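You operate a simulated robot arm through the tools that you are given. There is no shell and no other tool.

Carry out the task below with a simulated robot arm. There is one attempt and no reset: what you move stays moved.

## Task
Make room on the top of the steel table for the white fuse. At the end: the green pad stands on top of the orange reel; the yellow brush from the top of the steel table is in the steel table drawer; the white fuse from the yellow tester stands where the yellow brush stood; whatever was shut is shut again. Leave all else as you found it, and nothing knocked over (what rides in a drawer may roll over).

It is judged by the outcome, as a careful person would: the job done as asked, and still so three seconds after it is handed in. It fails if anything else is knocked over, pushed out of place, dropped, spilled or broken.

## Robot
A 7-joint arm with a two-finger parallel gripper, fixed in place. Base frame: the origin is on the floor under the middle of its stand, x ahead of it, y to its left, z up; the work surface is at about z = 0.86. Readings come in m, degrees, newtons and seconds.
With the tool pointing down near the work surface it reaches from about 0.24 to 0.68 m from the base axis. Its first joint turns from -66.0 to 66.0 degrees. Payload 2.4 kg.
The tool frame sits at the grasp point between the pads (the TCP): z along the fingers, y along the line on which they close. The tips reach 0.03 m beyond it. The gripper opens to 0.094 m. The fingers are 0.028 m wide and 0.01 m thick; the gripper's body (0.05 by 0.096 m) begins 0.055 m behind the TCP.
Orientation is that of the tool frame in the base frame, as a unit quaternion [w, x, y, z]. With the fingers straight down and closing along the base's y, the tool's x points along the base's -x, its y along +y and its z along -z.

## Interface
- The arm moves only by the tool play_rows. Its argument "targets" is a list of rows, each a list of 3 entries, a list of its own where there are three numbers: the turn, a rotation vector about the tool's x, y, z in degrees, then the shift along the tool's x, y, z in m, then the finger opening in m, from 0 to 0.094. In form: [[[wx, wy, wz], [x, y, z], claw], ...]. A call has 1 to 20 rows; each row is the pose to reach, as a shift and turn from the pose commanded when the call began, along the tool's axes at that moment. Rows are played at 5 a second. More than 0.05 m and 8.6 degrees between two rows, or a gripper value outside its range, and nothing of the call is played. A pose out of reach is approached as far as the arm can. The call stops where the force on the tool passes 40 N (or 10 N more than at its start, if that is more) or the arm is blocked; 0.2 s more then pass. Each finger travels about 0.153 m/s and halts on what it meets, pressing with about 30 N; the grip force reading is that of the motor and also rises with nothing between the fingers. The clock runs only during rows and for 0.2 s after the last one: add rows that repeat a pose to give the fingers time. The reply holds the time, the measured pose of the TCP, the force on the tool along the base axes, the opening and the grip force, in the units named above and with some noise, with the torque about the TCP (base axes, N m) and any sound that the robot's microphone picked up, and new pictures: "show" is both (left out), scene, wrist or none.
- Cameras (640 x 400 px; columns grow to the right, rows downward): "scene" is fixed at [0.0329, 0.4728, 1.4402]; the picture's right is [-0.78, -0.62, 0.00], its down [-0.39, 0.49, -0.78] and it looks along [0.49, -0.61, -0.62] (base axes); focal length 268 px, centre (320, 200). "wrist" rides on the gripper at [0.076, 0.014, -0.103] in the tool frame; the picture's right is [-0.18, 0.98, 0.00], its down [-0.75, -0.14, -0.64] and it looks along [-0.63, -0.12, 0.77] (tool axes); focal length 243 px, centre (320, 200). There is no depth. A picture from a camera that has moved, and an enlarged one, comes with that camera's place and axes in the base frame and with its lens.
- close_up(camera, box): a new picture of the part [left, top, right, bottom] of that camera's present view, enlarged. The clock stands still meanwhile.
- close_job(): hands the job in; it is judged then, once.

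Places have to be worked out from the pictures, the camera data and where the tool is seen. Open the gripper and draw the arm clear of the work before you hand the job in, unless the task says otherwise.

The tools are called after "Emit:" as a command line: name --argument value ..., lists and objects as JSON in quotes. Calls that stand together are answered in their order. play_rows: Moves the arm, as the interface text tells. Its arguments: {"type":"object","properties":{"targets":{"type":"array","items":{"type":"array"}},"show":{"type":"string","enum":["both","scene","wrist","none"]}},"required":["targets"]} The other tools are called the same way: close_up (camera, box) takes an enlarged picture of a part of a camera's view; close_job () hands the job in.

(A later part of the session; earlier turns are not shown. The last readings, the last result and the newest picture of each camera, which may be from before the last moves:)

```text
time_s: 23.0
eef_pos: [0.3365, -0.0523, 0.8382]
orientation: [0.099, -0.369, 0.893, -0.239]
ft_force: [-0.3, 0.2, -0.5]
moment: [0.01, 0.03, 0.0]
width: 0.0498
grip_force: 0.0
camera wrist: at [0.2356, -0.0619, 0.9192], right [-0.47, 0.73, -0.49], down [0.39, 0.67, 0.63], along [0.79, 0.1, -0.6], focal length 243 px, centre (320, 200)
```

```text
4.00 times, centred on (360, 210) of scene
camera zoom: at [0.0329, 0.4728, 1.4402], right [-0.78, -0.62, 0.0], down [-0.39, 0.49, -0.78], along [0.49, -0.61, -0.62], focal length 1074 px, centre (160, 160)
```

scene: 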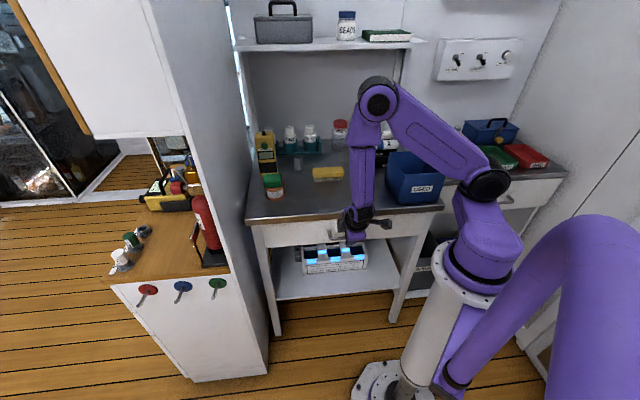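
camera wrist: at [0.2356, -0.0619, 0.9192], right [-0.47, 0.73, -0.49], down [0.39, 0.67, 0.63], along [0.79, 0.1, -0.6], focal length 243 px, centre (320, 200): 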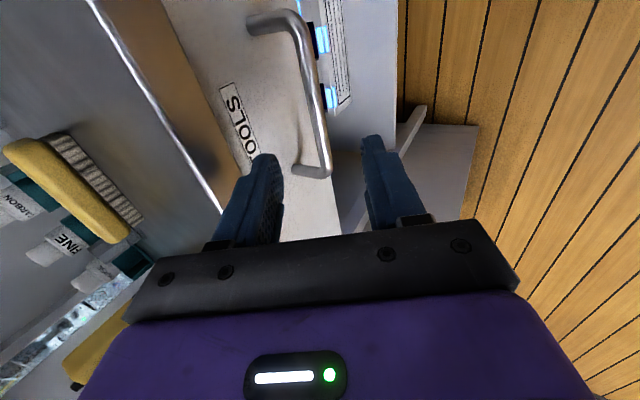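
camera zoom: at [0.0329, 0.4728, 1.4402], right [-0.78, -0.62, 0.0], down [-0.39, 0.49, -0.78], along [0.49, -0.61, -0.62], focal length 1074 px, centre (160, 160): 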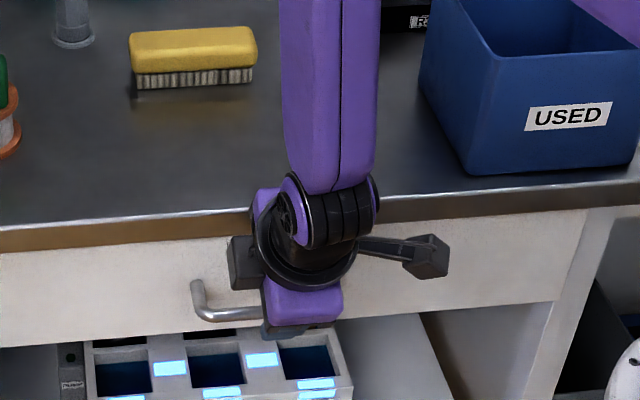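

The hand is in front of the handle. I zoom the wrist view to check that the bar lies midway between the fingers along the approach axis.

Emit:
close_up --camera "wrist" --box '[220, 0, 420, 200]'

```text
2.00 times, centred on (320, 100) of wrist
camera zoom: at [0.2356, -0.0619, 0.9192], right [-0.47, 0.73, -0.49], down [0.39, 0.67, 0.63], along [0.79, 0.1, -0.6], focal length 485 px, centre (320, 400)
```

zoom: 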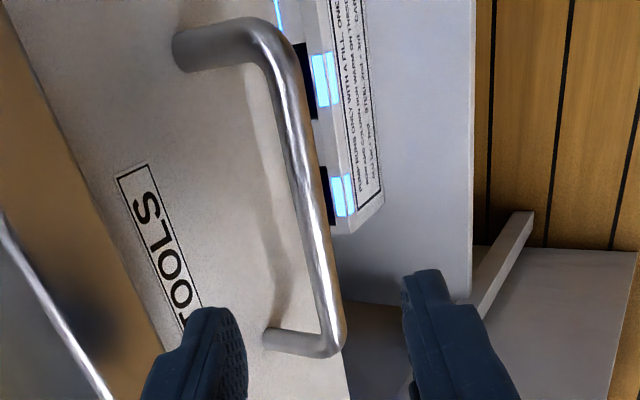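

The bar is centred within 1–2 mm. I narrow the fingers to 3 cm so the upper one fits in the gap, and advance along the tool axis until the bar is between the fingertips.

Emit:
play_rows --targets '[[[0, 0, 0], [0, -0.001, 0.01], 0.03], [[0, 0, 0], [0, -0.001, 0.025], 0.03], [[0, 0, 0], [0, -0.001, 0.04], 0.03], [[0, 0, 0], [0, -0.001, 0.055], 0.03], [[0, 0, 0], [0, -0.001, 0.067], 0.03], [[0, 0, 0], [0, -0.001, 0.077], 0.03], [[0, 0, 0], [0, -0.001, 0.077], 0.03]]' --show "both"

Emit:
close_up --camera "wrist" --box '[220, 60, 420, 260]'

```text
time_s: 24.6
eef_pos: [0.3626, -0.0822, 0.7692]
orientation: [0.099, -0.369, 0.893, -0.239]
ft_force: [0.3, 0.0, -0.8]
moment: [0.02, -0.01, 0.01]
width: 0.0302
grip_force: 0.0
camera wrist: at [0.2636, -0.0905, 0.8527], right [-0.47, 0.73, -0.49], down [0.39, 0.67, 0.63], along [0.79, 0.1, -0.6], focal length 243 px, centre (320, 200)
```

scene: 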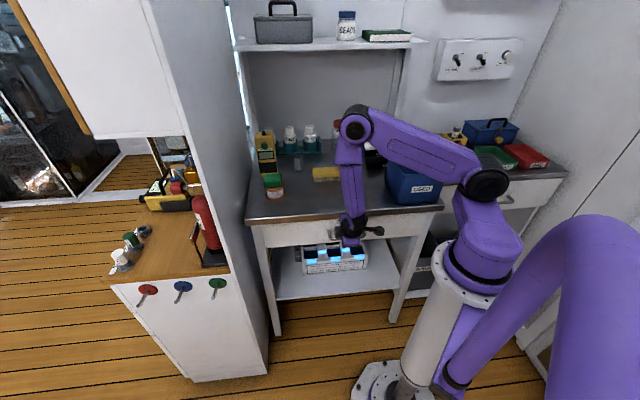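
wrist: 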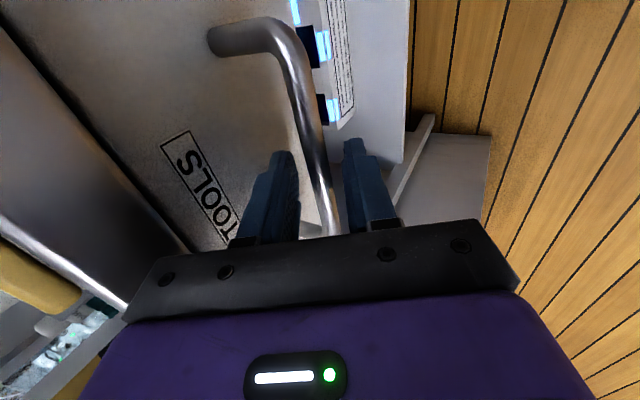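

```text
2.00 times, centred on (320, 160) of wrist
camera zoom: at [0.2636, -0.0905, 0.8527], right [-0.47, 0.73, -0.49], down [0.39, 0.67, 0.63], along [0.79, 0.1, -0.6], focal length 485 px, centre (320, 280)
```

zoom: 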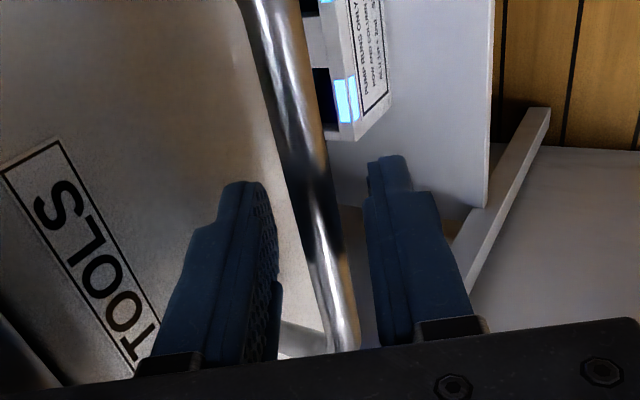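

The bar sits between the fingertips with no contact force. I close on it.

Emit:
play_rows --targets '[[[0, 0, 0], [0, 0, 0], 0.02], [[0, 0, 0], [0, 0, 0], 0.005], [[0, 0, 0], [0, 0, 0], 0.005], [[0, 0, 0], [0, 0, 0], 0.005]]' --show "wrist"

```text
time_s: 25.6
eef_pos: [0.3607, -0.0807, 0.7715]
orientation: [0.099, -0.371, 0.892, -0.24]
ft_force: [0.2, -1.4, 3.2]
moment: [-0.28, 0.24, 0.88]
width: 0.0115
grip_force: 44.3
camera wrist: at [0.2635, -0.0904, 0.8529], right [-0.47, 0.73, -0.49], down [0.39, 0.68, 0.63], along [0.79, 0.1, -0.61], focal length 243 px, centre (320, 200)
```

wrist: 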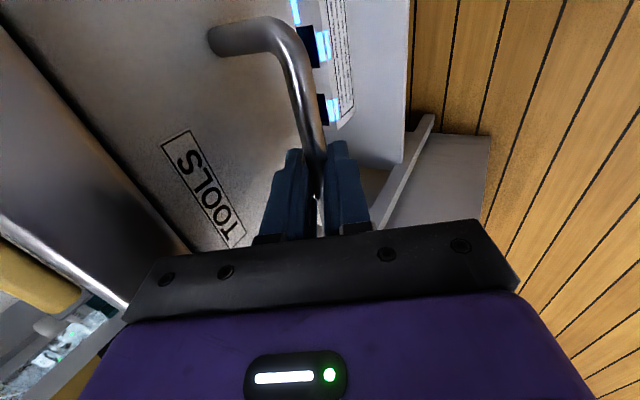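

Handle gripped (1.15 cm bar). I pull the drawer straight toward the robot, in small steps, first 6 cm.

Emit:
play_rows --targets '[[[0, 0, 0], [0, 0.0087, -0.005], 0.005], [[0, 0, 0], [0, 0.0173, -0.01], 0.005], [[0, 0, 0], [0, 0.026, -0.015], 0.005], [[0, 0, 0], [0, 0.0346, -0.02], 0.005], [[0, 0, 0], [0, 0.0433, -0.025], 0.005], [[0, 0, 0], [0, 0.052, -0.03], 0.005], [[0, 0, 0], [0, 0.052, -0.03], 0.005]]' --show "both"

```text
time_s: 27.2
eef_pos: [0.3205, -0.0397, 0.7702]
orientation: [0.098, -0.369, 0.892, -0.241]
ft_force: [-4.1, -4.9, 8.2]
moment: [-0.9, 0.79, 0.54]
width: 0.0114
grip_force: 45.1
camera wrist: at [0.2214, -0.0482, 0.8529], right [-0.47, 0.73, -0.49], down [0.39, 0.67, 0.63], along [0.79, 0.1, -0.6], focal length 243 px, centre (320, 200)
```

scene: 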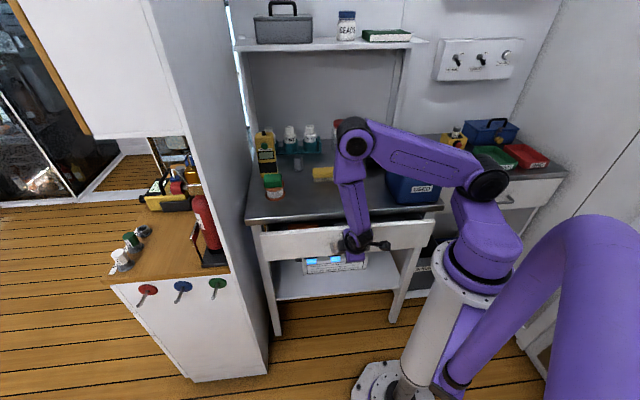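
wrist: 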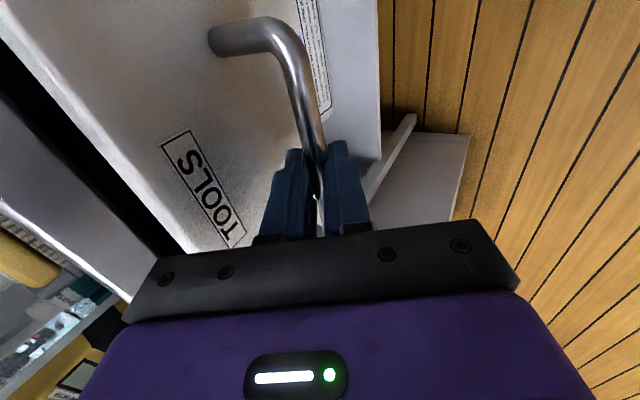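

The drawer slides out smoothly (about 6 cm, low force). I keep pulling another 5 cm.

Emit:
play_rows --targets '[[[0, 0, 0], [0, 0.0087, -0.005], 0.005], [[0, 0, 0], [0, 0.0173, -0.01], 0.005], [[0, 0, 0], [0, 0.026, -0.015], 0.005], [[0, 0, 0], [0, 0.0346, -0.02], 0.005], [[0, 0, 0], [0, 0.0433, -0.025], 0.005], [[0, 0, 0], [0, 0.0433, -0.025], 0.005]]' --show "both"

```text
time_s: 28.6
eef_pos: [0.2845, -0.0035, 0.7697]
orientation: [0.098, -0.37, 0.893, -0.238]
ft_force: [-4.6, -4.2, -20.1]
moment: [-0.57, 0.62, 0.54]
width: 0.0114
grip_force: 45.3
camera wrist: at [0.1854, -0.0121, 0.8532], right [-0.47, 0.73, -0.49], down [0.39, 0.67, 0.63], along [0.79, 0.1, -0.61], focal length 243 px, centre (320, 200)
```

scene: 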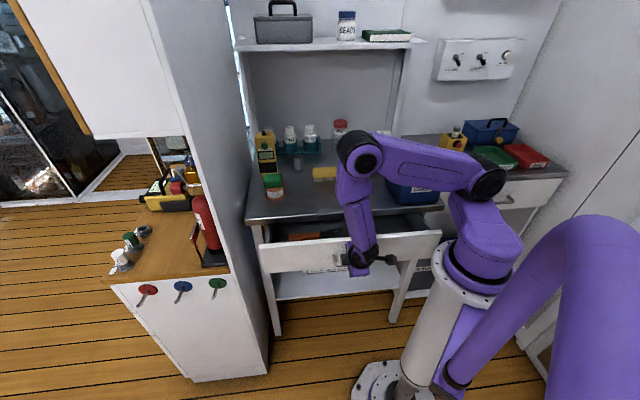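
wrist: 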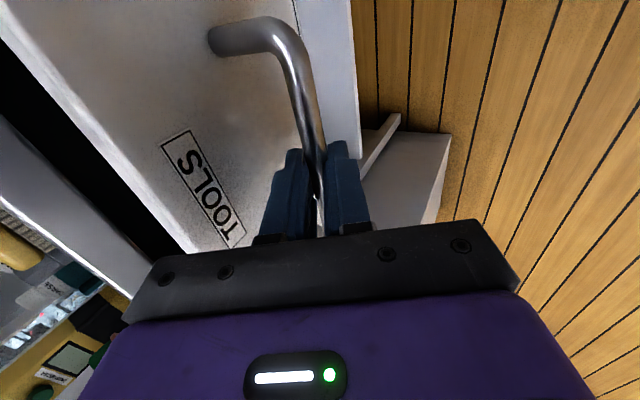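

The drawer is about 11 cm out; vertical force has grown to -20 N, so I'll lower the hand slightly. First I look into the drawer.

Emit:
close_up --camera "scene" --box '[245, 190, 445, 300]'

```text
3.20 times, centred on (345, 245) of scene
camera zoom: at [0.033, 0.4727, 1.4402], right [-0.78, -0.62, 0.0], down [-0.39, 0.49, -0.78], along [0.49, -0.61, -0.62], focal length 859 px, centre (240, 56)
```

zoom: 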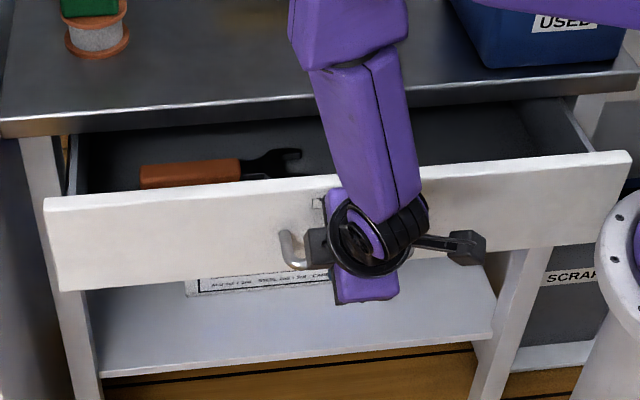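

The drawer holds an orange-handled wrench on its left; the right side is free. I pull another 3.5 cm while lowering slightly to relieve the vertical load.

Emit:
play_rows --targets '[[[0, 0, 0], [0, 0.0015, 0.0026], 0.005], [[0, 0, 0], [0, 0.0102, -0.0024], 0.005], [[0, 0, 0], [0, 0.0188, -0.0074], 0.005], [[0, 0, 0], [0, 0.0275, -0.0124], 0.005], [[0, 0, 0], [0, 0.0318, -0.0149], 0.005], [[0, 0, 0], [0, 0.0318, -0.0149], 0.005]]' --show "both"

```text
time_s: 29.1
eef_pos: [0.2848, -0.0047, 0.7705]
orientation: [0.101, -0.371, 0.89, -0.244]
ft_force: [-2.1, -1.4, 5.1]
moment: [-0.14, 0.13, 0.79]
width: 0.012
grip_force: 44.6
stopped in row 2: the force on the tool passed its limit at 45 N (the readings are from after the stop); the commanded pose is now the measured one
camera wrist: at [0.1854, -0.0126, 0.8521], right [-0.47, 0.73, -0.5], down [0.39, 0.68, 0.62], along [0.79, 0.1, -0.6], focal length 243 px, centre (320, 200)
```

scene: 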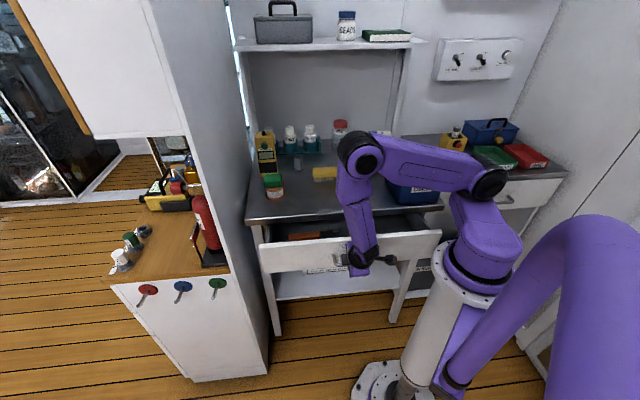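
wrist: 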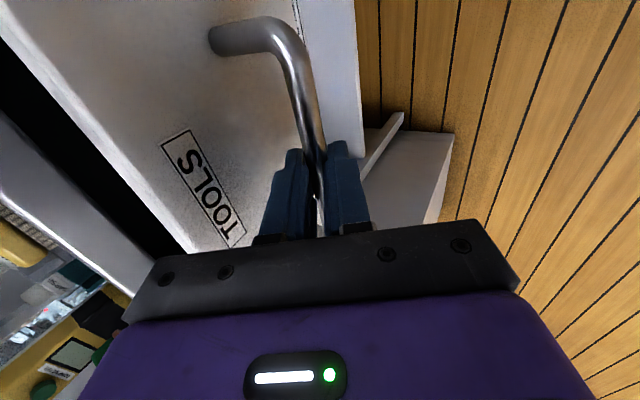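

The stop came from my lowering 3 mm too much against the stiff handle; the load is now back to about 5 N. I resume pulling purely horizontally with smaller steps.

Emit:
play_rows --targets '[[[0, 0, 0], [0, 0.0069, -0.0041], 0.005], [[0, 0, 0], [0, 0.0138, -0.0081], 0.005], [[0, 0, 0], [0, 0.0207, -0.0122], 0.005], [[0, 0, 0], [0, 0.0207, -0.0122], 0.005]]' --show "none"

```text
time_s: 30.1
eef_pos: [0.2673, 0.0116, 0.7701]
orientation: [0.103, -0.371, 0.89, -0.245]
ft_force: [0.8, -0.9, 3.0]
moment: [-0.59, 0.54, 0.51]
width: 0.0115
grip_force: 44.8
stopped in row 4: the force on the tool passed its limit at 41 N (the readings are from after the stop); the commanded pose is now the measured one
```

The drawer is now about 13 cm out and the motion stopped at 41 N — maybe its end stop. I look at how much of the interior is open.

Emit:
close_up --camera "scene" --box '[245, 190, 445, 300]'

Emit:
close_up --camera "wrist" --box '[0, 0, 640, 400]'

```text
3.20 times, centred on (345, 245) of scene
camera zoom: at [0.0329, 0.4728, 1.4402], right [-0.78, -0.62, 0.0], down [-0.39, 0.49, -0.78], along [0.49, -0.61, -0.62], focal length 859 px, centre (240, 56)
```

zoom: 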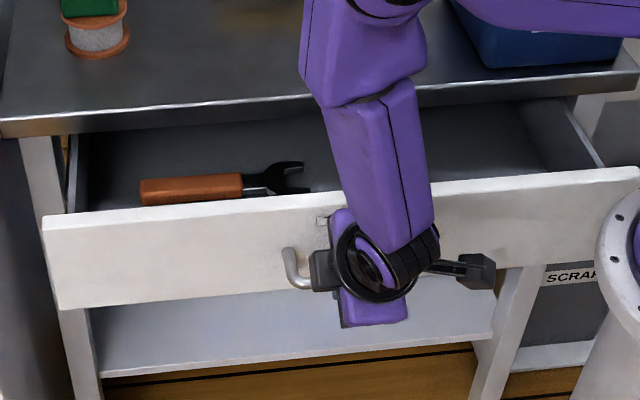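

```text
1.00 times, centred on (320, 200) of wrist (not enlarged: the box is as wide or as high as the picture)
camera zoom: at [0.1684, 0.004, 0.8516], right [-0.47, 0.73, -0.5], down [0.38, 0.68, 0.63], along [0.8, 0.1, -0.6], focal length 243 px, centre (320, 200)
```

zoom: 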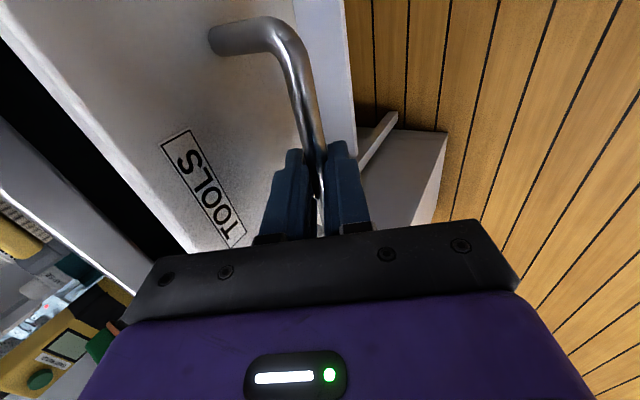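

The wrench occupies a≈0.21–0.40; the right part of the drawer looks free. I test whether the drawer goes out another centimetre.

Emit:
play_rows --targets '[[[0, 0, 0], [0, 0.0043, -0.0026], 0.005], [[0, 0, 0], [0, 0.0086, -0.0052], 0.005], [[0, 0, 0], [0, 0.0129, -0.0077], 0.005]]' --show "none"

```text
time_s: 30.9
eef_pos: [0.2567, 0.0231, 0.7701]
orientation: [0.103, -0.37, 0.89, -0.245]
ft_force: [-2.1, -3.3, -2.9]
moment: [-0.27, 0.22, 1.13]
width: 0.0117
grip_force: 44.6
```

The drawer is now about 14.7 cm open. I open the fingers slightly and back off the bar along the tool axis, then rise.

Emit:
play_rows --targets '[[[0, 0, 0], [0, 0, 0], 0.02], [[0, 0, 0], [0, 0, 0], 0.03], [[0, 0, 0], [0, 0, 0], 0.03], [[0, 0, 0], [0, 0, -0.012], 0.03], [[0, 0, 0], [0, 0, -0.025], 0.03], [[0, 0, 0], [0, 0, -0.035], 0.03], [[0, 0, 0], [0, 0, -0.035], 0.03]]' --show "both"

```text
time_s: 32.5
eef_pos: [0.2459, 0.0355, 0.8015]
orientation: [0.104, -0.369, 0.891, -0.245]
ft_force: [1.2, -0.2, 0.2]
moment: [-0.02, -0.04, -0.01]
width: 0.0298
grip_force: 0.0
camera wrist: at [0.1447, 0.0274, 0.8818], right [-0.47, 0.73, -0.5], down [0.38, 0.68, 0.63], along [0.8, 0.1, -0.6], focal length 243 px, centre (320, 200)
```

scene: 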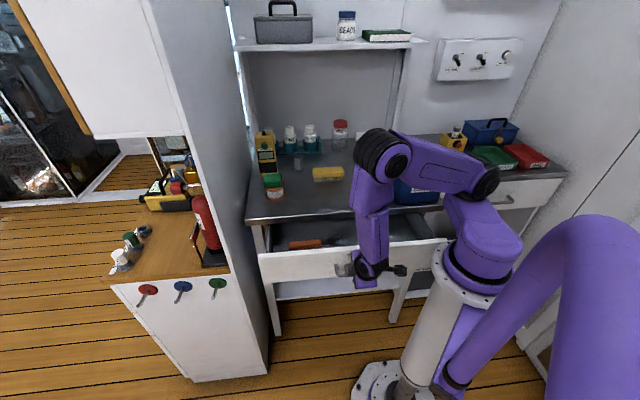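
wrist: 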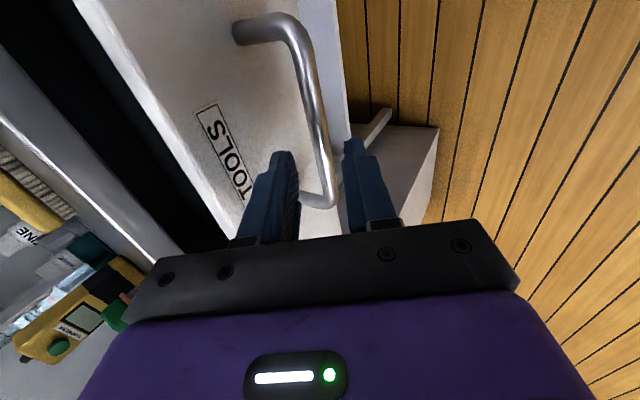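

The bar is free. I rise vertically and bring the tool back to straight down, well above the drawer.

Emit:
play_rows --targets '[[[0, 0, 0], [0, -0.0205, -0.0343], 0.03], [[0, 0, 0], [0, -0.041, -0.0686], 0.03], [[0, 0, 0], [0, -0.0616, -0.103], 0.03], [[-8, 0, 0], [0, -0.0822, -0.1373], 0.03], [[-16, 0, 0], [0, -0.1027, -0.1716], 0.03], [[-24, 0, 0], [0, -0.1232, -0.2059], 0.03], [[-28, 0, 0], [0, -0.1507, -0.2128], 0.05], [[-30.9, 0, 0], [0, -0.1867, -0.2145], 0.06], [[-30.9, 0, 0], [0, -0.2175, -0.2077], 0.07], [[-30.9, 0, 0], [0, -0.2175, -0.2077], 0.08]]' --show "both"

```text
time_s: 34.8
eef_pos: [0.298, -0.0225, 1.0914]
orientation: [0.003, -0.382, 0.924, 0.001]
ft_force: [-0.1, -0.5, -0.4]
moment: [-0.02, 0.0, 0.02]
width: 0.0798
grip_force: 0.0
camera wrist: at [0.2347, -0.0658, 1.1938], right [-0.56, 0.83, 0.0], down [0.63, 0.43, 0.65], along [0.53, 0.37, -0.76], focal length 243 px, centre (320, 200)
```

scene: 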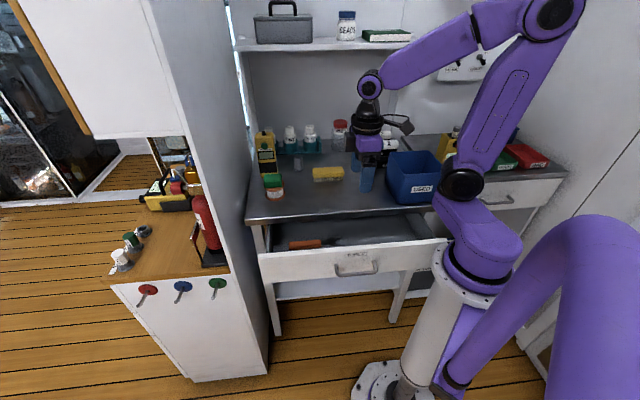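
wrist: 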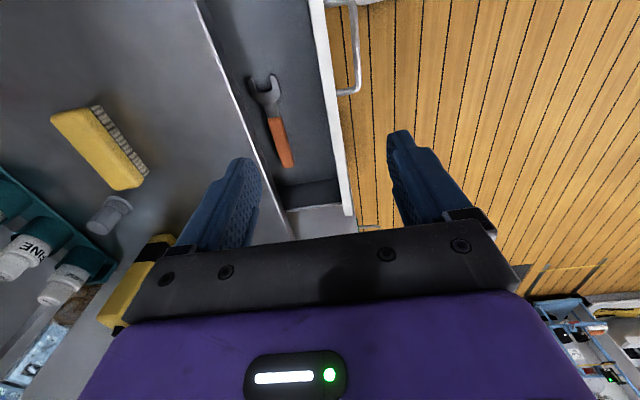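

The drawer and its wrench are visible now. I zoom to map the free part of the drawer.

Emit:
close_up --camera "wrist" --box '[190, 0, 390, 230]'

Emit:
close_up --camera "scene" --box '[245, 200, 455, 300]'

```text
1.74 times, centred on (290, 115) of wrist
camera zoom: at [0.2347, -0.0658, 1.1938], right [-0.56, 0.83, 0.0], down [0.63, 0.43, 0.65], along [0.53, 0.37, -0.76], focal length 422 px, centre (372, 348)
```

zoom: 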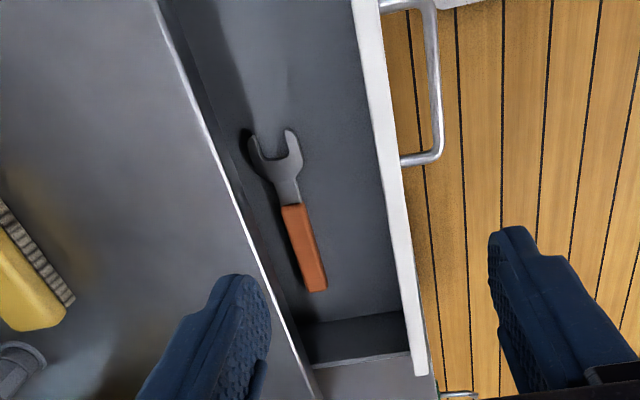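

```text
3.05 times, centred on (350, 250) of scene
camera zoom: at [0.0329, 0.4728, 1.4402], right [-0.78, -0.62, 0.0], down [-0.39, 0.49, -0.78], along [0.49, -0.61, -0.62], focal length 818 px, centre (229, 48)
```

zoom: 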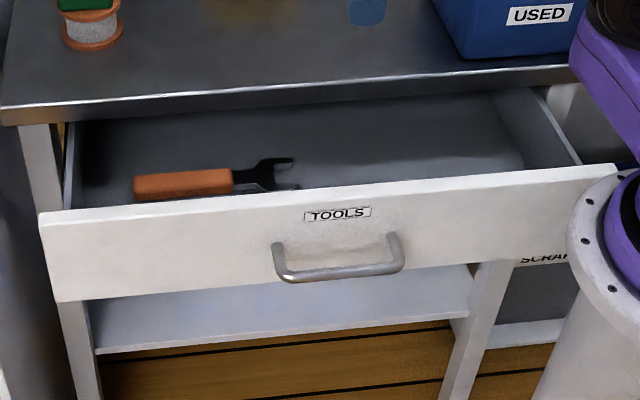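

Free drawer space is a<0.19; floor ≈0.745, open gap b≈0.226–0.343. I now move over to above the brush at (a 0.230, b 0.539), staying high.

Emit:
play_rows --targets '[[[0, 0.36, 0], [-0.004, -0.035, 0], 0.09], [[0, 0.36, 0], [-0.009, -0.075, 0], 0.09], [[0, 0.36, 0], [-0.013, -0.115, 0], 0.09], [[0, 0.36, 0], [-0.017, -0.155, 0], 0.09], [[0, 0.36, 0], [-0.022, -0.195, 0], 0.09], [[0, 0.36, 0], [-0.026, -0.235, 0], 0.09], [[0, 0.36, 0], [-0.03, -0.275, 0], 0.09], [[0, 0.36, 0], [-0.0348, -0.305, 0.02], 0.09], [[0, 0.36, 0], [-0.0348, -0.3125, 0.05], 0.09], [[0, 0.36, 0], [-0.0348, -0.3125, 0.08], 0.09], [[0, 0.36, 0], [-0.0348, -0.3125, 0.08], 0.09]]' --show "both"

Emit:
close_up --camera "wrist" --box '[220, 30, 420, 180]'

```text
time_s: 37.1
eef_pos: [0.5469, -0.2195, 1.0082]
orientation: [-0.002, -0.382, 0.924, 0.0]
ft_force: [-0.3, -0.1, 0.0]
moment: [0.0, -0.01, 0.01]
width: 0.09
grip_force: 0.1
camera wrist: at [0.4834, -0.2622, 1.1123], right [-0.56, 0.83, 0.0], down [0.63, 0.43, 0.64], along [0.53, 0.36, -0.77], focal length 243 px, centre (320, 200)
```

scene: 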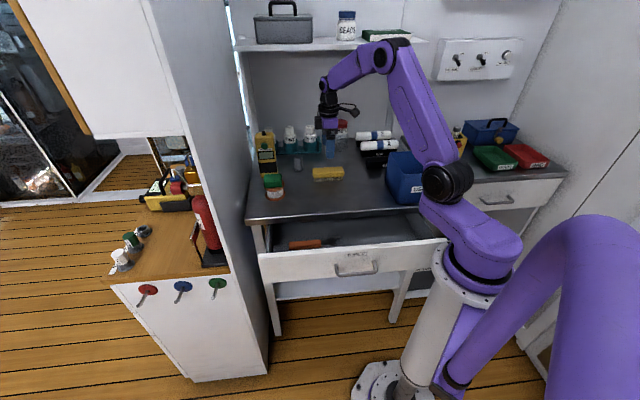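
wrist: 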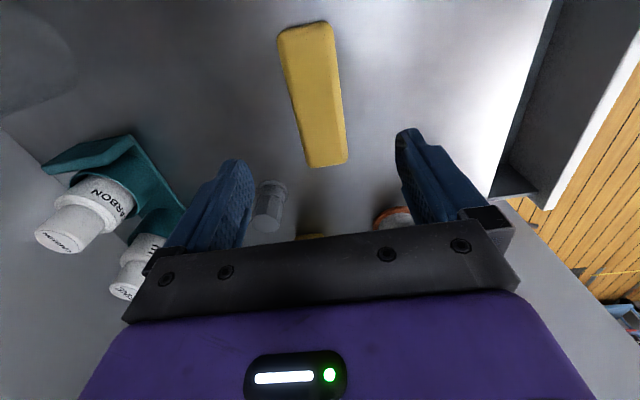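

```text
2.67 times, centred on (320, 105) of wrist
camera zoom: at [0.4834, -0.2622, 1.1123], right [-0.56, 0.83, 0.0], down [0.63, 0.43, 0.64], along [0.53, 0.36, -0.77], focal length 647 px, centre (320, 453)
```

zoom: 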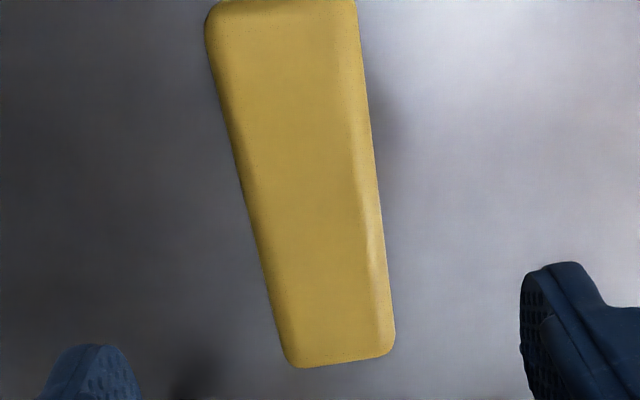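

The brush centre is a≈0.2275, b≈0.5418 (base ≈(0.544,-0.222)), aligned with the fingers. I descend so the tips reach the yellow block's lower edge and close.

Emit:
play_rows --targets '[[[0, 0, 0], [0.005, -0.0006, 0.03], 0.09], [[0, 0, 0], [0.005, -0.0006, 0.06], 0.09], [[0, 0, 0], [0.005, -0.0006, 0.085], 0.09], [[0, 0, 0], [0.005, -0.0006, 0.098], 0.09], [[0, 0, 0], [0.005, -0.0006, 0.105], 0.08], [[0, 0, 0], [0.005, -0.0006, 0.105], 0.06], [[0, 0, 0], [0.005, -0.0006, 0.105], 0.045], [[0, 0, 0], [0.005, -0.0006, 0.105], 0.025], [[0, 0, 0], [0.005, -0.0006, 0.105], 0.025], [[0, 0, 0], [0.005, -0.0006, 0.105], 0.025]]' --show "both"

Emit:
close_up --camera "scene" --box '[290, 130, 370, 200]'

```text
time_s: 39.4
eef_pos: [0.5457, -0.2226, 0.9059]
orientation: [0.0, -0.382, 0.924, 0.0]
ft_force: [-2.8, 1.2, 24.6]
moment: [0.06, 0.02, -0.05]
width: 0.0433
grip_force: 30.3
camera wrist: at [0.4805, -0.2663, 1.0096], right [-0.56, 0.83, 0.0], down [0.63, 0.43, 0.64], along [0.53, 0.36, -0.77], focal length 243 px, centre (320, 200)
```

scene: 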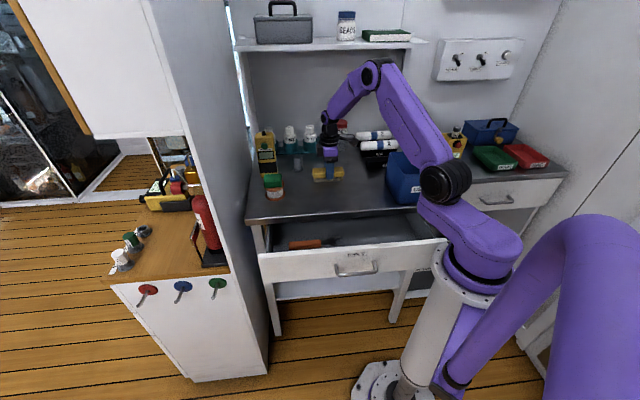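
wrist: 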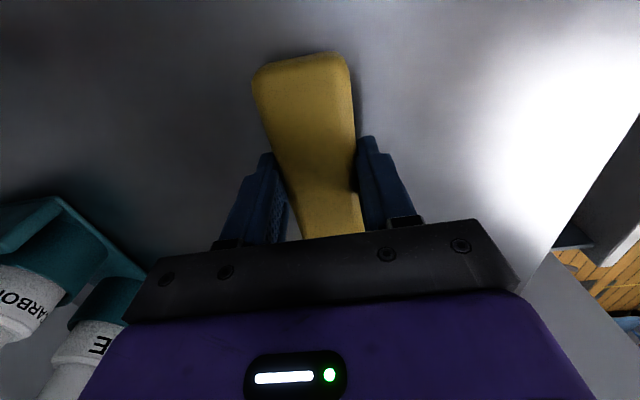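

```text
5.71 times, centred on (330, 165) of scene
camera zoom: at [0.0324, 0.473, 1.4402], right [-0.78, -0.62, 0.0], down [-0.39, 0.49, -0.78], along [0.49, -0.61, -0.62], focal length 1534 px, centre (263, 400)
```

zoom: 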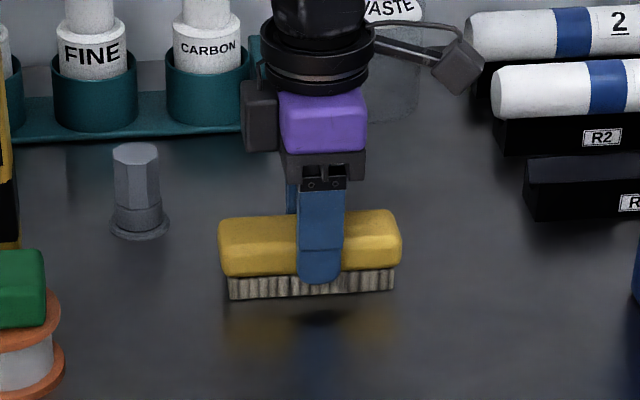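

The brush is gripped (0.043 wide, 30 N). I lift it slowly and check the grip.

Emit:
play_rows --targets '[[[0, 0, 0], [0, 0, -0.005], 0.025], [[0, 0, 0], [0, 0, -0.015], 0.025], [[0, 0, 0], [0, 0, -0.04], 0.025], [[0, 0, 0], [0, 0, -0.08], 0.025], [[0, 0, 0], [0, 0, -0.12], 0.025], [[0, 0, 0], [0, 0, -0.15], 0.025], [[0, 0, 0], [0, 0, -0.15], 0.025]]' --show "both"

Emit:
close_up --camera "scene" --box '[290, 90, 390, 180]'

```text
time_s: 41.0
eef_pos: [0.545, -0.2229, 1.0566]
orientation: [-0.001, -0.383, 0.924, 0.002]
ft_force: [-0.2, -0.2, -1.1]
moment: [-0.01, -0.01, 0.01]
width: 0.0434
grip_force: 30.3
camera wrist: at [0.4814, -0.2666, 1.1597], right [-0.56, 0.83, 0.0], down [0.64, 0.43, 0.64], along [0.53, 0.36, -0.77], focal length 243 px, centre (320, 200)
```

scene: 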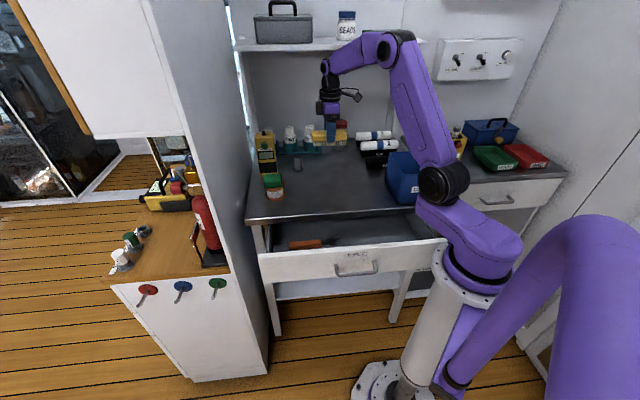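
wrist: 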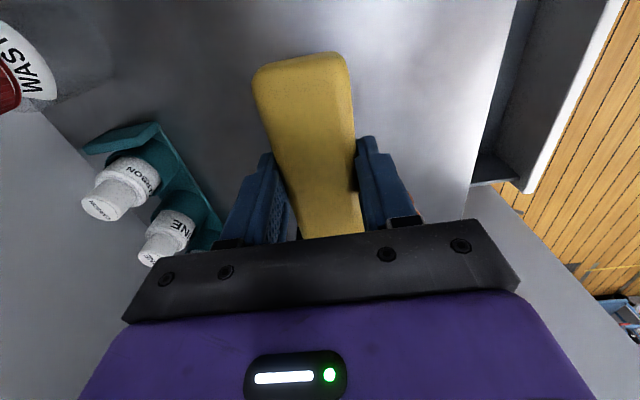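

```text
4.44 times, centred on (340, 135) of scene
camera zoom: at [0.0329, 0.4728, 1.4402], right [-0.78, -0.62, 0.0], down [-0.39, 0.49, -0.78], along [0.49, -0.61, -0.62], focal length 1193 px, centre (231, 489)
```

zoom: 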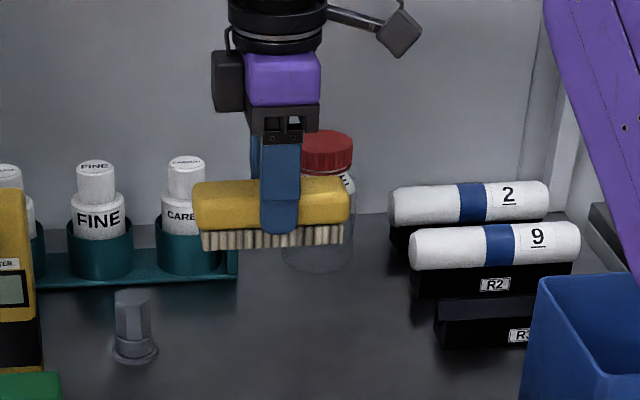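

The brush hangs level. I carry it over the front of the table to above the free right part of the open drawer.

Emit:
play_rows --targets '[[[0, 0, 0], [0.016, 0.033, 0], 0.025], [[0, 0, 0], [0.032, 0.066, 0], 0.025], [[0, 0, 0], [0.048, 0.099, 0], 0.025], [[0, 0, 0], [0.064, 0.132, 0], 0.025], [[0, 0, 0], [0.08, 0.165, 0], 0.025], [[0, 0, 0], [0.096, 0.198, 0], 0.025], [[0, 0, 0], [0.112, 0.231, 0], 0.025], [[0, 0, 0], [0.128, 0.261, 0], 0.025], [[0, 0, 0], [0.128, 0.261, 0], 0.025]]' --show "both"

Emit:
close_up --camera "scene" --box '[320, 130, 460, 280]'

```text
time_s: 43.0
eef_pos: [0.2665, -0.1287, 1.0559]
orientation: [0.0, -0.382, 0.924, 0.001]
ft_force: [-1.5, -1.3, -0.6]
moment: [0.01, 0.0, 0.01]
width: 0.0434
grip_force: 30.4
camera wrist: at [0.2038, -0.1735, 1.1587], right [-0.57, 0.82, 0.0], down [0.63, 0.43, 0.64], along [0.53, 0.36, -0.77], focal length 243 px, centre (320, 200)
```

scene: 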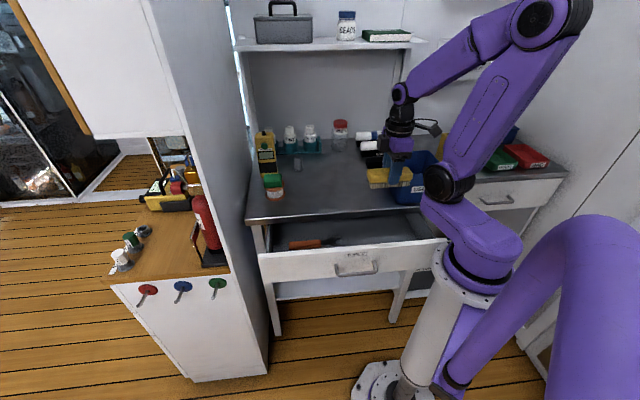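
wrist: 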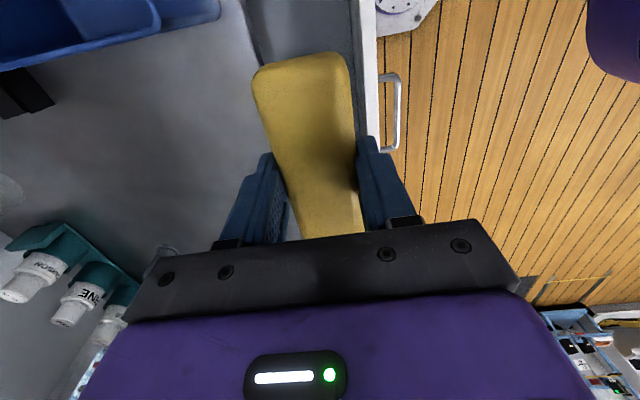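

```text
2.67 times, centred on (390, 205) of scene
camera zoom: at [0.0329, 0.4728, 1.4402], right [-0.78, -0.62, 0.0], down [-0.39, 0.49, -0.78], along [0.49, -0.61, -0.62], focal length 716 px, centre (133, 187)
```

zoom: 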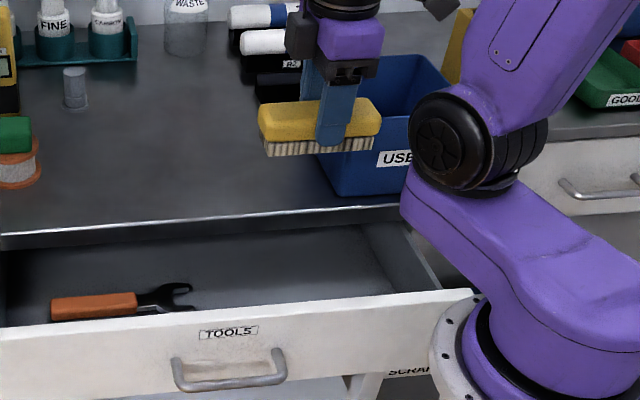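

The brush is above the free part of the drawer; gap b≈0.231–0.3425 and the hand should be at b≈0.284. I lower until the brush is just entering the drawer, then check.

Emit:
play_rows --targets '[[[0, 0, 0], [0, -0.003, 0.035], 0.025], [[0, 0, 0], [0, -0.003, 0.07], 0.025], [[0, 0, 0], [0, -0.003, 0.105], 0.025], [[0, 0, 0], [0, -0.003, 0.135], 0.025], [[0, 0, 0], [0, -0.003, 0.165], 0.025], [[0, 0, 0], [0, -0.003, 0.165], 0.025]]' --show "both"

Emit:
close_up --camera "scene" --box '[320, 150, 460, 280]'

```text
time_s: 44.4
eef_pos: [0.2719, -0.1316, 0.8911]
orientation: [-0.001, -0.383, 0.924, 0.001]
ft_force: [0.4, -0.7, -1.3]
moment: [0.01, 0.01, 0.0]
width: 0.0435
grip_force: 30.1
camera wrist: at [0.2076, -0.1759, 0.9941], right [-0.57, 0.82, 0.0], down [0.63, 0.43, 0.64], along [0.53, 0.36, -0.77], focal length 243 px, centre (320, 200)
```

scene: 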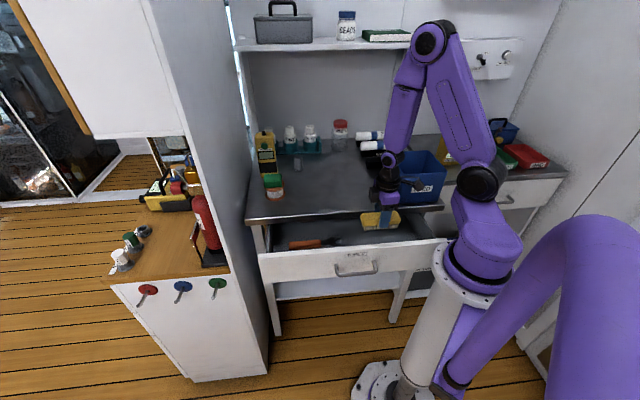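
wrist: 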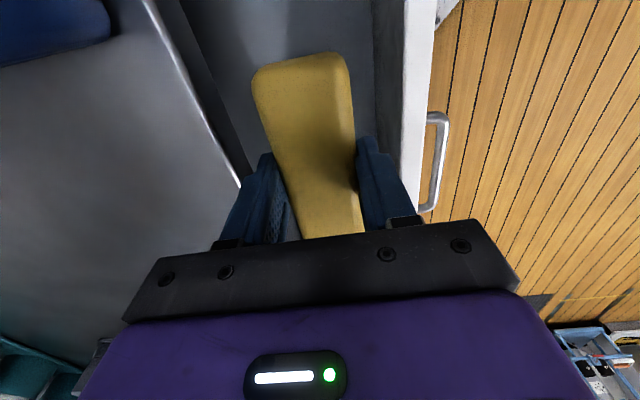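

```text
3.08 times, centred on (390, 215) of scene
camera zoom: at [0.0329, 0.4728, 1.4402], right [-0.78, -0.62, 0.0], down [-0.39, 0.49, -0.78], along [0.49, -0.61, -0.62], focal length 826 px, centre (105, 154)
```

zoom: 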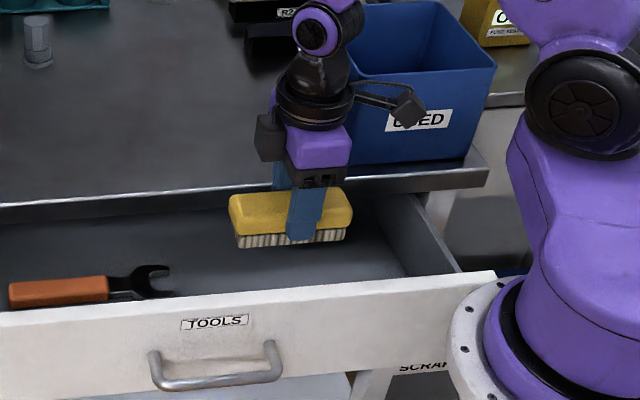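

TCP is at b≈0.285, a≈0.098, centred in the gap. I lower the brush further into the drawer toward the floor.

Emit:
play_rows --targets '[[[0, 0, 0], [0, 0, 0.025], 0.025], [[0, 0, 0], [0, 0, 0.05], 0.025], [[0, 0, 0], [0, 0, 0.07], 0.025], [[0, 0, 0], [0, 0, 0.082], 0.025], [[0, 0, 0], [0, 0, 0.082], 0.025]]' --show "both"

Emit:
close_up --camera "scene" --box '[330, 170, 450, 280]'

```text
time_s: 45.5
eef_pos: [0.2697, -0.1323, 0.8101]
orientation: [0.0, -0.383, 0.924, 0.001]
ft_force: [-0.1, 0.3, -0.9]
moment: [0.01, 0.01, 0.01]
width: 0.0434
grip_force: 30.1
camera wrist: at [0.206, -0.1757, 0.9127], right [-0.57, 0.82, 0.0], down [0.63, 0.43, 0.64], along [0.53, 0.36, -0.77], focal length 243 px, centre (320, 200)
```

scene: 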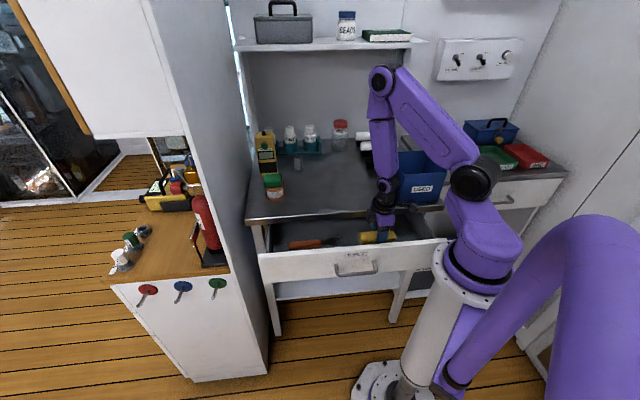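
wrist: 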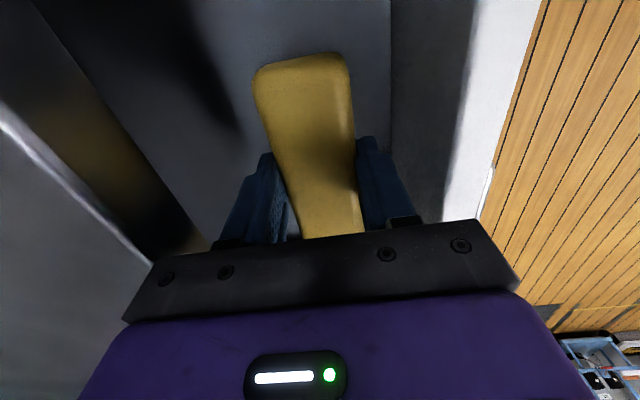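

```text
3.64 times, centred on (390, 225) of scene
camera zoom: at [0.0329, 0.4728, 1.4402], right [-0.78, -0.62, 0.0], down [-0.39, 0.49, -0.78], along [0.49, -0.61, -0.62], focal length 976 px, centre (66, 109)
```

zoom: 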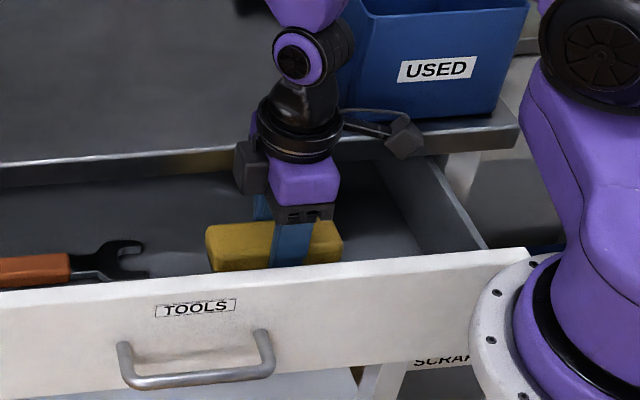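

The brush is about 2 cm above the drawer floor with clearance all round. I go down in small steps until contact.

Emit:
play_rows --targets '[[[0, 0, 0], [0, 0, 0.006], 0.025], [[0, 0, 0], [0, 0, 0.012], 0.025], [[0, 0, 0], [0, 0, 0.016], 0.025], [[0, 0, 0], [0, 0, 0.016], 0.025]]' --show "none"

Emit:
close_up --camera "scene" --box '[330, 170, 450, 280]'

```text
time_s: 46.5
eef_pos: [0.2697, -0.1293, 0.7926]
orientation: [-0.001, -0.383, 0.924, 0.001]
ft_force: [-0.3, -0.1, -0.5]
moment: [-0.04, 0.01, 0.04]
width: 0.0434
grip_force: 30.3
```

```text
3.64 times, centred on (390, 225) of scene
camera zoom: at [0.0329, 0.4728, 1.4402], right [-0.78, -0.62, 0.0], down [-0.39, 0.49, -0.78], along [0.49, -0.61, -0.62], focal length 976 px, centre (66, 109)
```

zoom: 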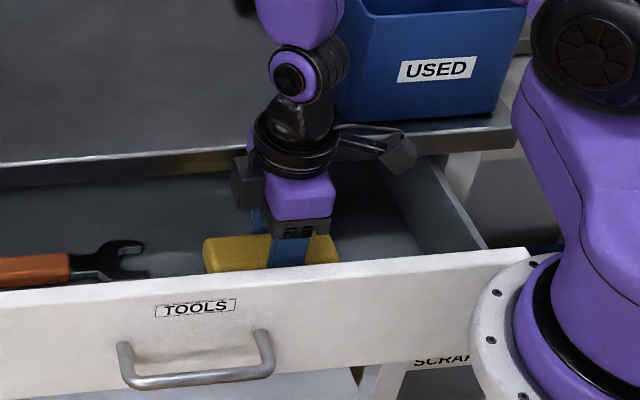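

No contact yet at TCP z 0.793. I continue a few more millimetres.

Emit:
play_rows --targets '[[[0, 0, 0], [0, 0, 0.002], 0.025], [[0, 0, 0], [0, 0, 0.004], 0.025], [[0, 0, 0], [0, 0, 0.006], 0.025], [[0, 0, 0], [0, 0, 0.006], 0.025]]' --show "none"

```text
time_s: 47.5
eef_pos: [0.27, -0.1298, 0.7875]
orientation: [-0.001, -0.382, 0.924, -0.001]
ft_force: [-0.9, 0.8, -0.4]
moment: [0.03, -0.01, -0.01]
width: 0.0433
grip_force: 29.6
```

Still free at 0.7875; I keep lowering in 2 mm steps.

Emit:
play_rows --targets '[[[0, 0, 0], [0, 0, 0.002], 0.025], [[0, 0, 0], [0, 0, 0.004], 0.025], [[0, 0, 0], [0, 0, 0.006], 0.025], [[0, 0, 0], [0, 0, 0.006], 0.025]]' --show "wrist"

Emit:
close_up --camera "scene" --box '[350, 200, 430, 260]'

```text
time_s: 48.5
eef_pos: [0.2707, -0.1298, 0.782]
orientation: [-0.001, -0.383, 0.924, 0.001]
ft_force: [0.6, 0.3, -0.8]
moment: [0.01, 0.0, 0.0]
width: 0.0435
grip_force: 30.5
camera wrist: at [0.2063, -0.1742, 0.8839], right [-0.56, 0.83, 0.0], down [0.63, 0.43, 0.64], along [0.53, 0.36, -0.77], focal length 243 px, centre (320, 200)
```

wrist: 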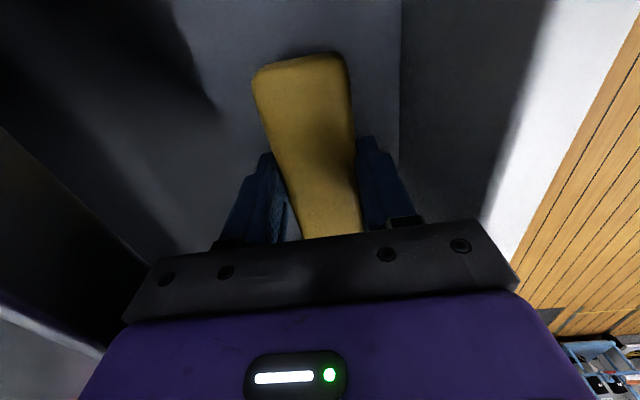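

```text
6.67 times, centred on (390, 230) of scene
camera zoom: at [0.0329, 0.4728, 1.4402], right [-0.78, -0.62, 0.0], down [-0.39, 0.49, -0.78], along [0.49, -0.61, -0.62], focal length 1790 px, centre (-147, 0)
```

zoom: 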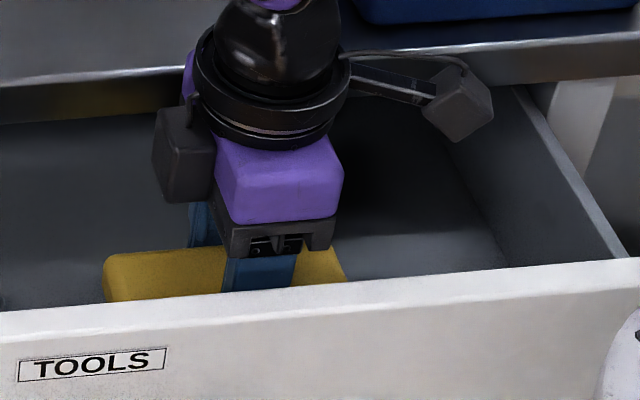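

Still no contact; from this view the floor looks to be around z 0.72–0.735. I keep easing down.

Emit:
play_rows --targets '[[[0, 0, 0], [0, 0, 0.002], 0.025], [[0, 0, 0], [0, 0, 0.004], 0.025], [[0, 0, 0], [0, 0, 0.006], 0.025], [[0, 0, 0], [0, 0, 0.008], 0.025], [[0, 0, 0], [0, 0, 0.008], 0.025]]' --show "none"

```text
time_s: 49.8
eef_pos: [0.2694, -0.1292, 0.7729]
orientation: [-0.002, -0.383, 0.924, 0.001]
ft_force: [-0.2, -0.2, -0.8]
moment: [0.0, -0.04, 0.03]
width: 0.0433
grip_force: 29.8
```

Still free at 0.773. A few more 2 mm steps, watching the force.

Emit:
play_rows --targets '[[[0, 0, 0], [0, -0.001, 0.002], 0.025], [[0, 0, 0], [0, -0.001, 0.004], 0.025], [[0, 0, 0], [0, -0.001, 0.006], 0.025], [[0, 0, 0], [0, -0.001, 0.006], 0.025]]' --show "none"

Emit:
close_up --camera "wrist" --box '[0, 0, 640, 400]'

Emit:
close_up --camera "scene" --box '[350, 200, 430, 260]'

```text
time_s: 50.8
eef_pos: [0.2703, -0.1307, 0.7668]
orientation: [-0.001, -0.383, 0.924, 0.0]
ft_force: [-1.2, 0.3, 20.3]
moment: [0.06, -0.56, 0.0]
width: 0.0434
grip_force: 30.0
```

```text
1.00 times, centred on (320, 200) of wrist (not enlarged: the box is as wide or as high as the picture)
camera zoom: at [0.207, -0.1746, 0.87], right [-0.57, 0.82, 0.0], down [0.63, 0.43, 0.64], along [0.53, 0.36, -0.77], focal length 243 px, centre (320, 200)
```

zoom: 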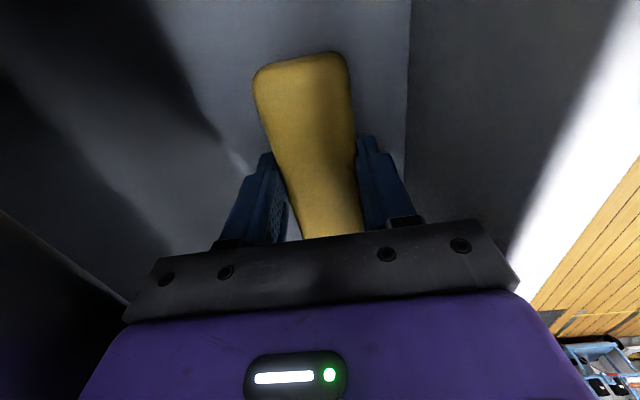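

```text
6.67 times, centred on (390, 230) of scene
camera zoom: at [0.0327, 0.4728, 1.4402], right [-0.78, -0.62, 0.0], down [-0.39, 0.49, -0.78], along [0.49, -0.61, -0.62], focal length 1790 px, centre (-147, 0)
```

zoom: 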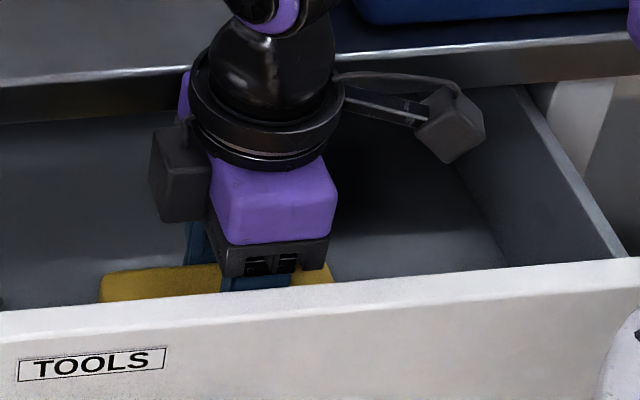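

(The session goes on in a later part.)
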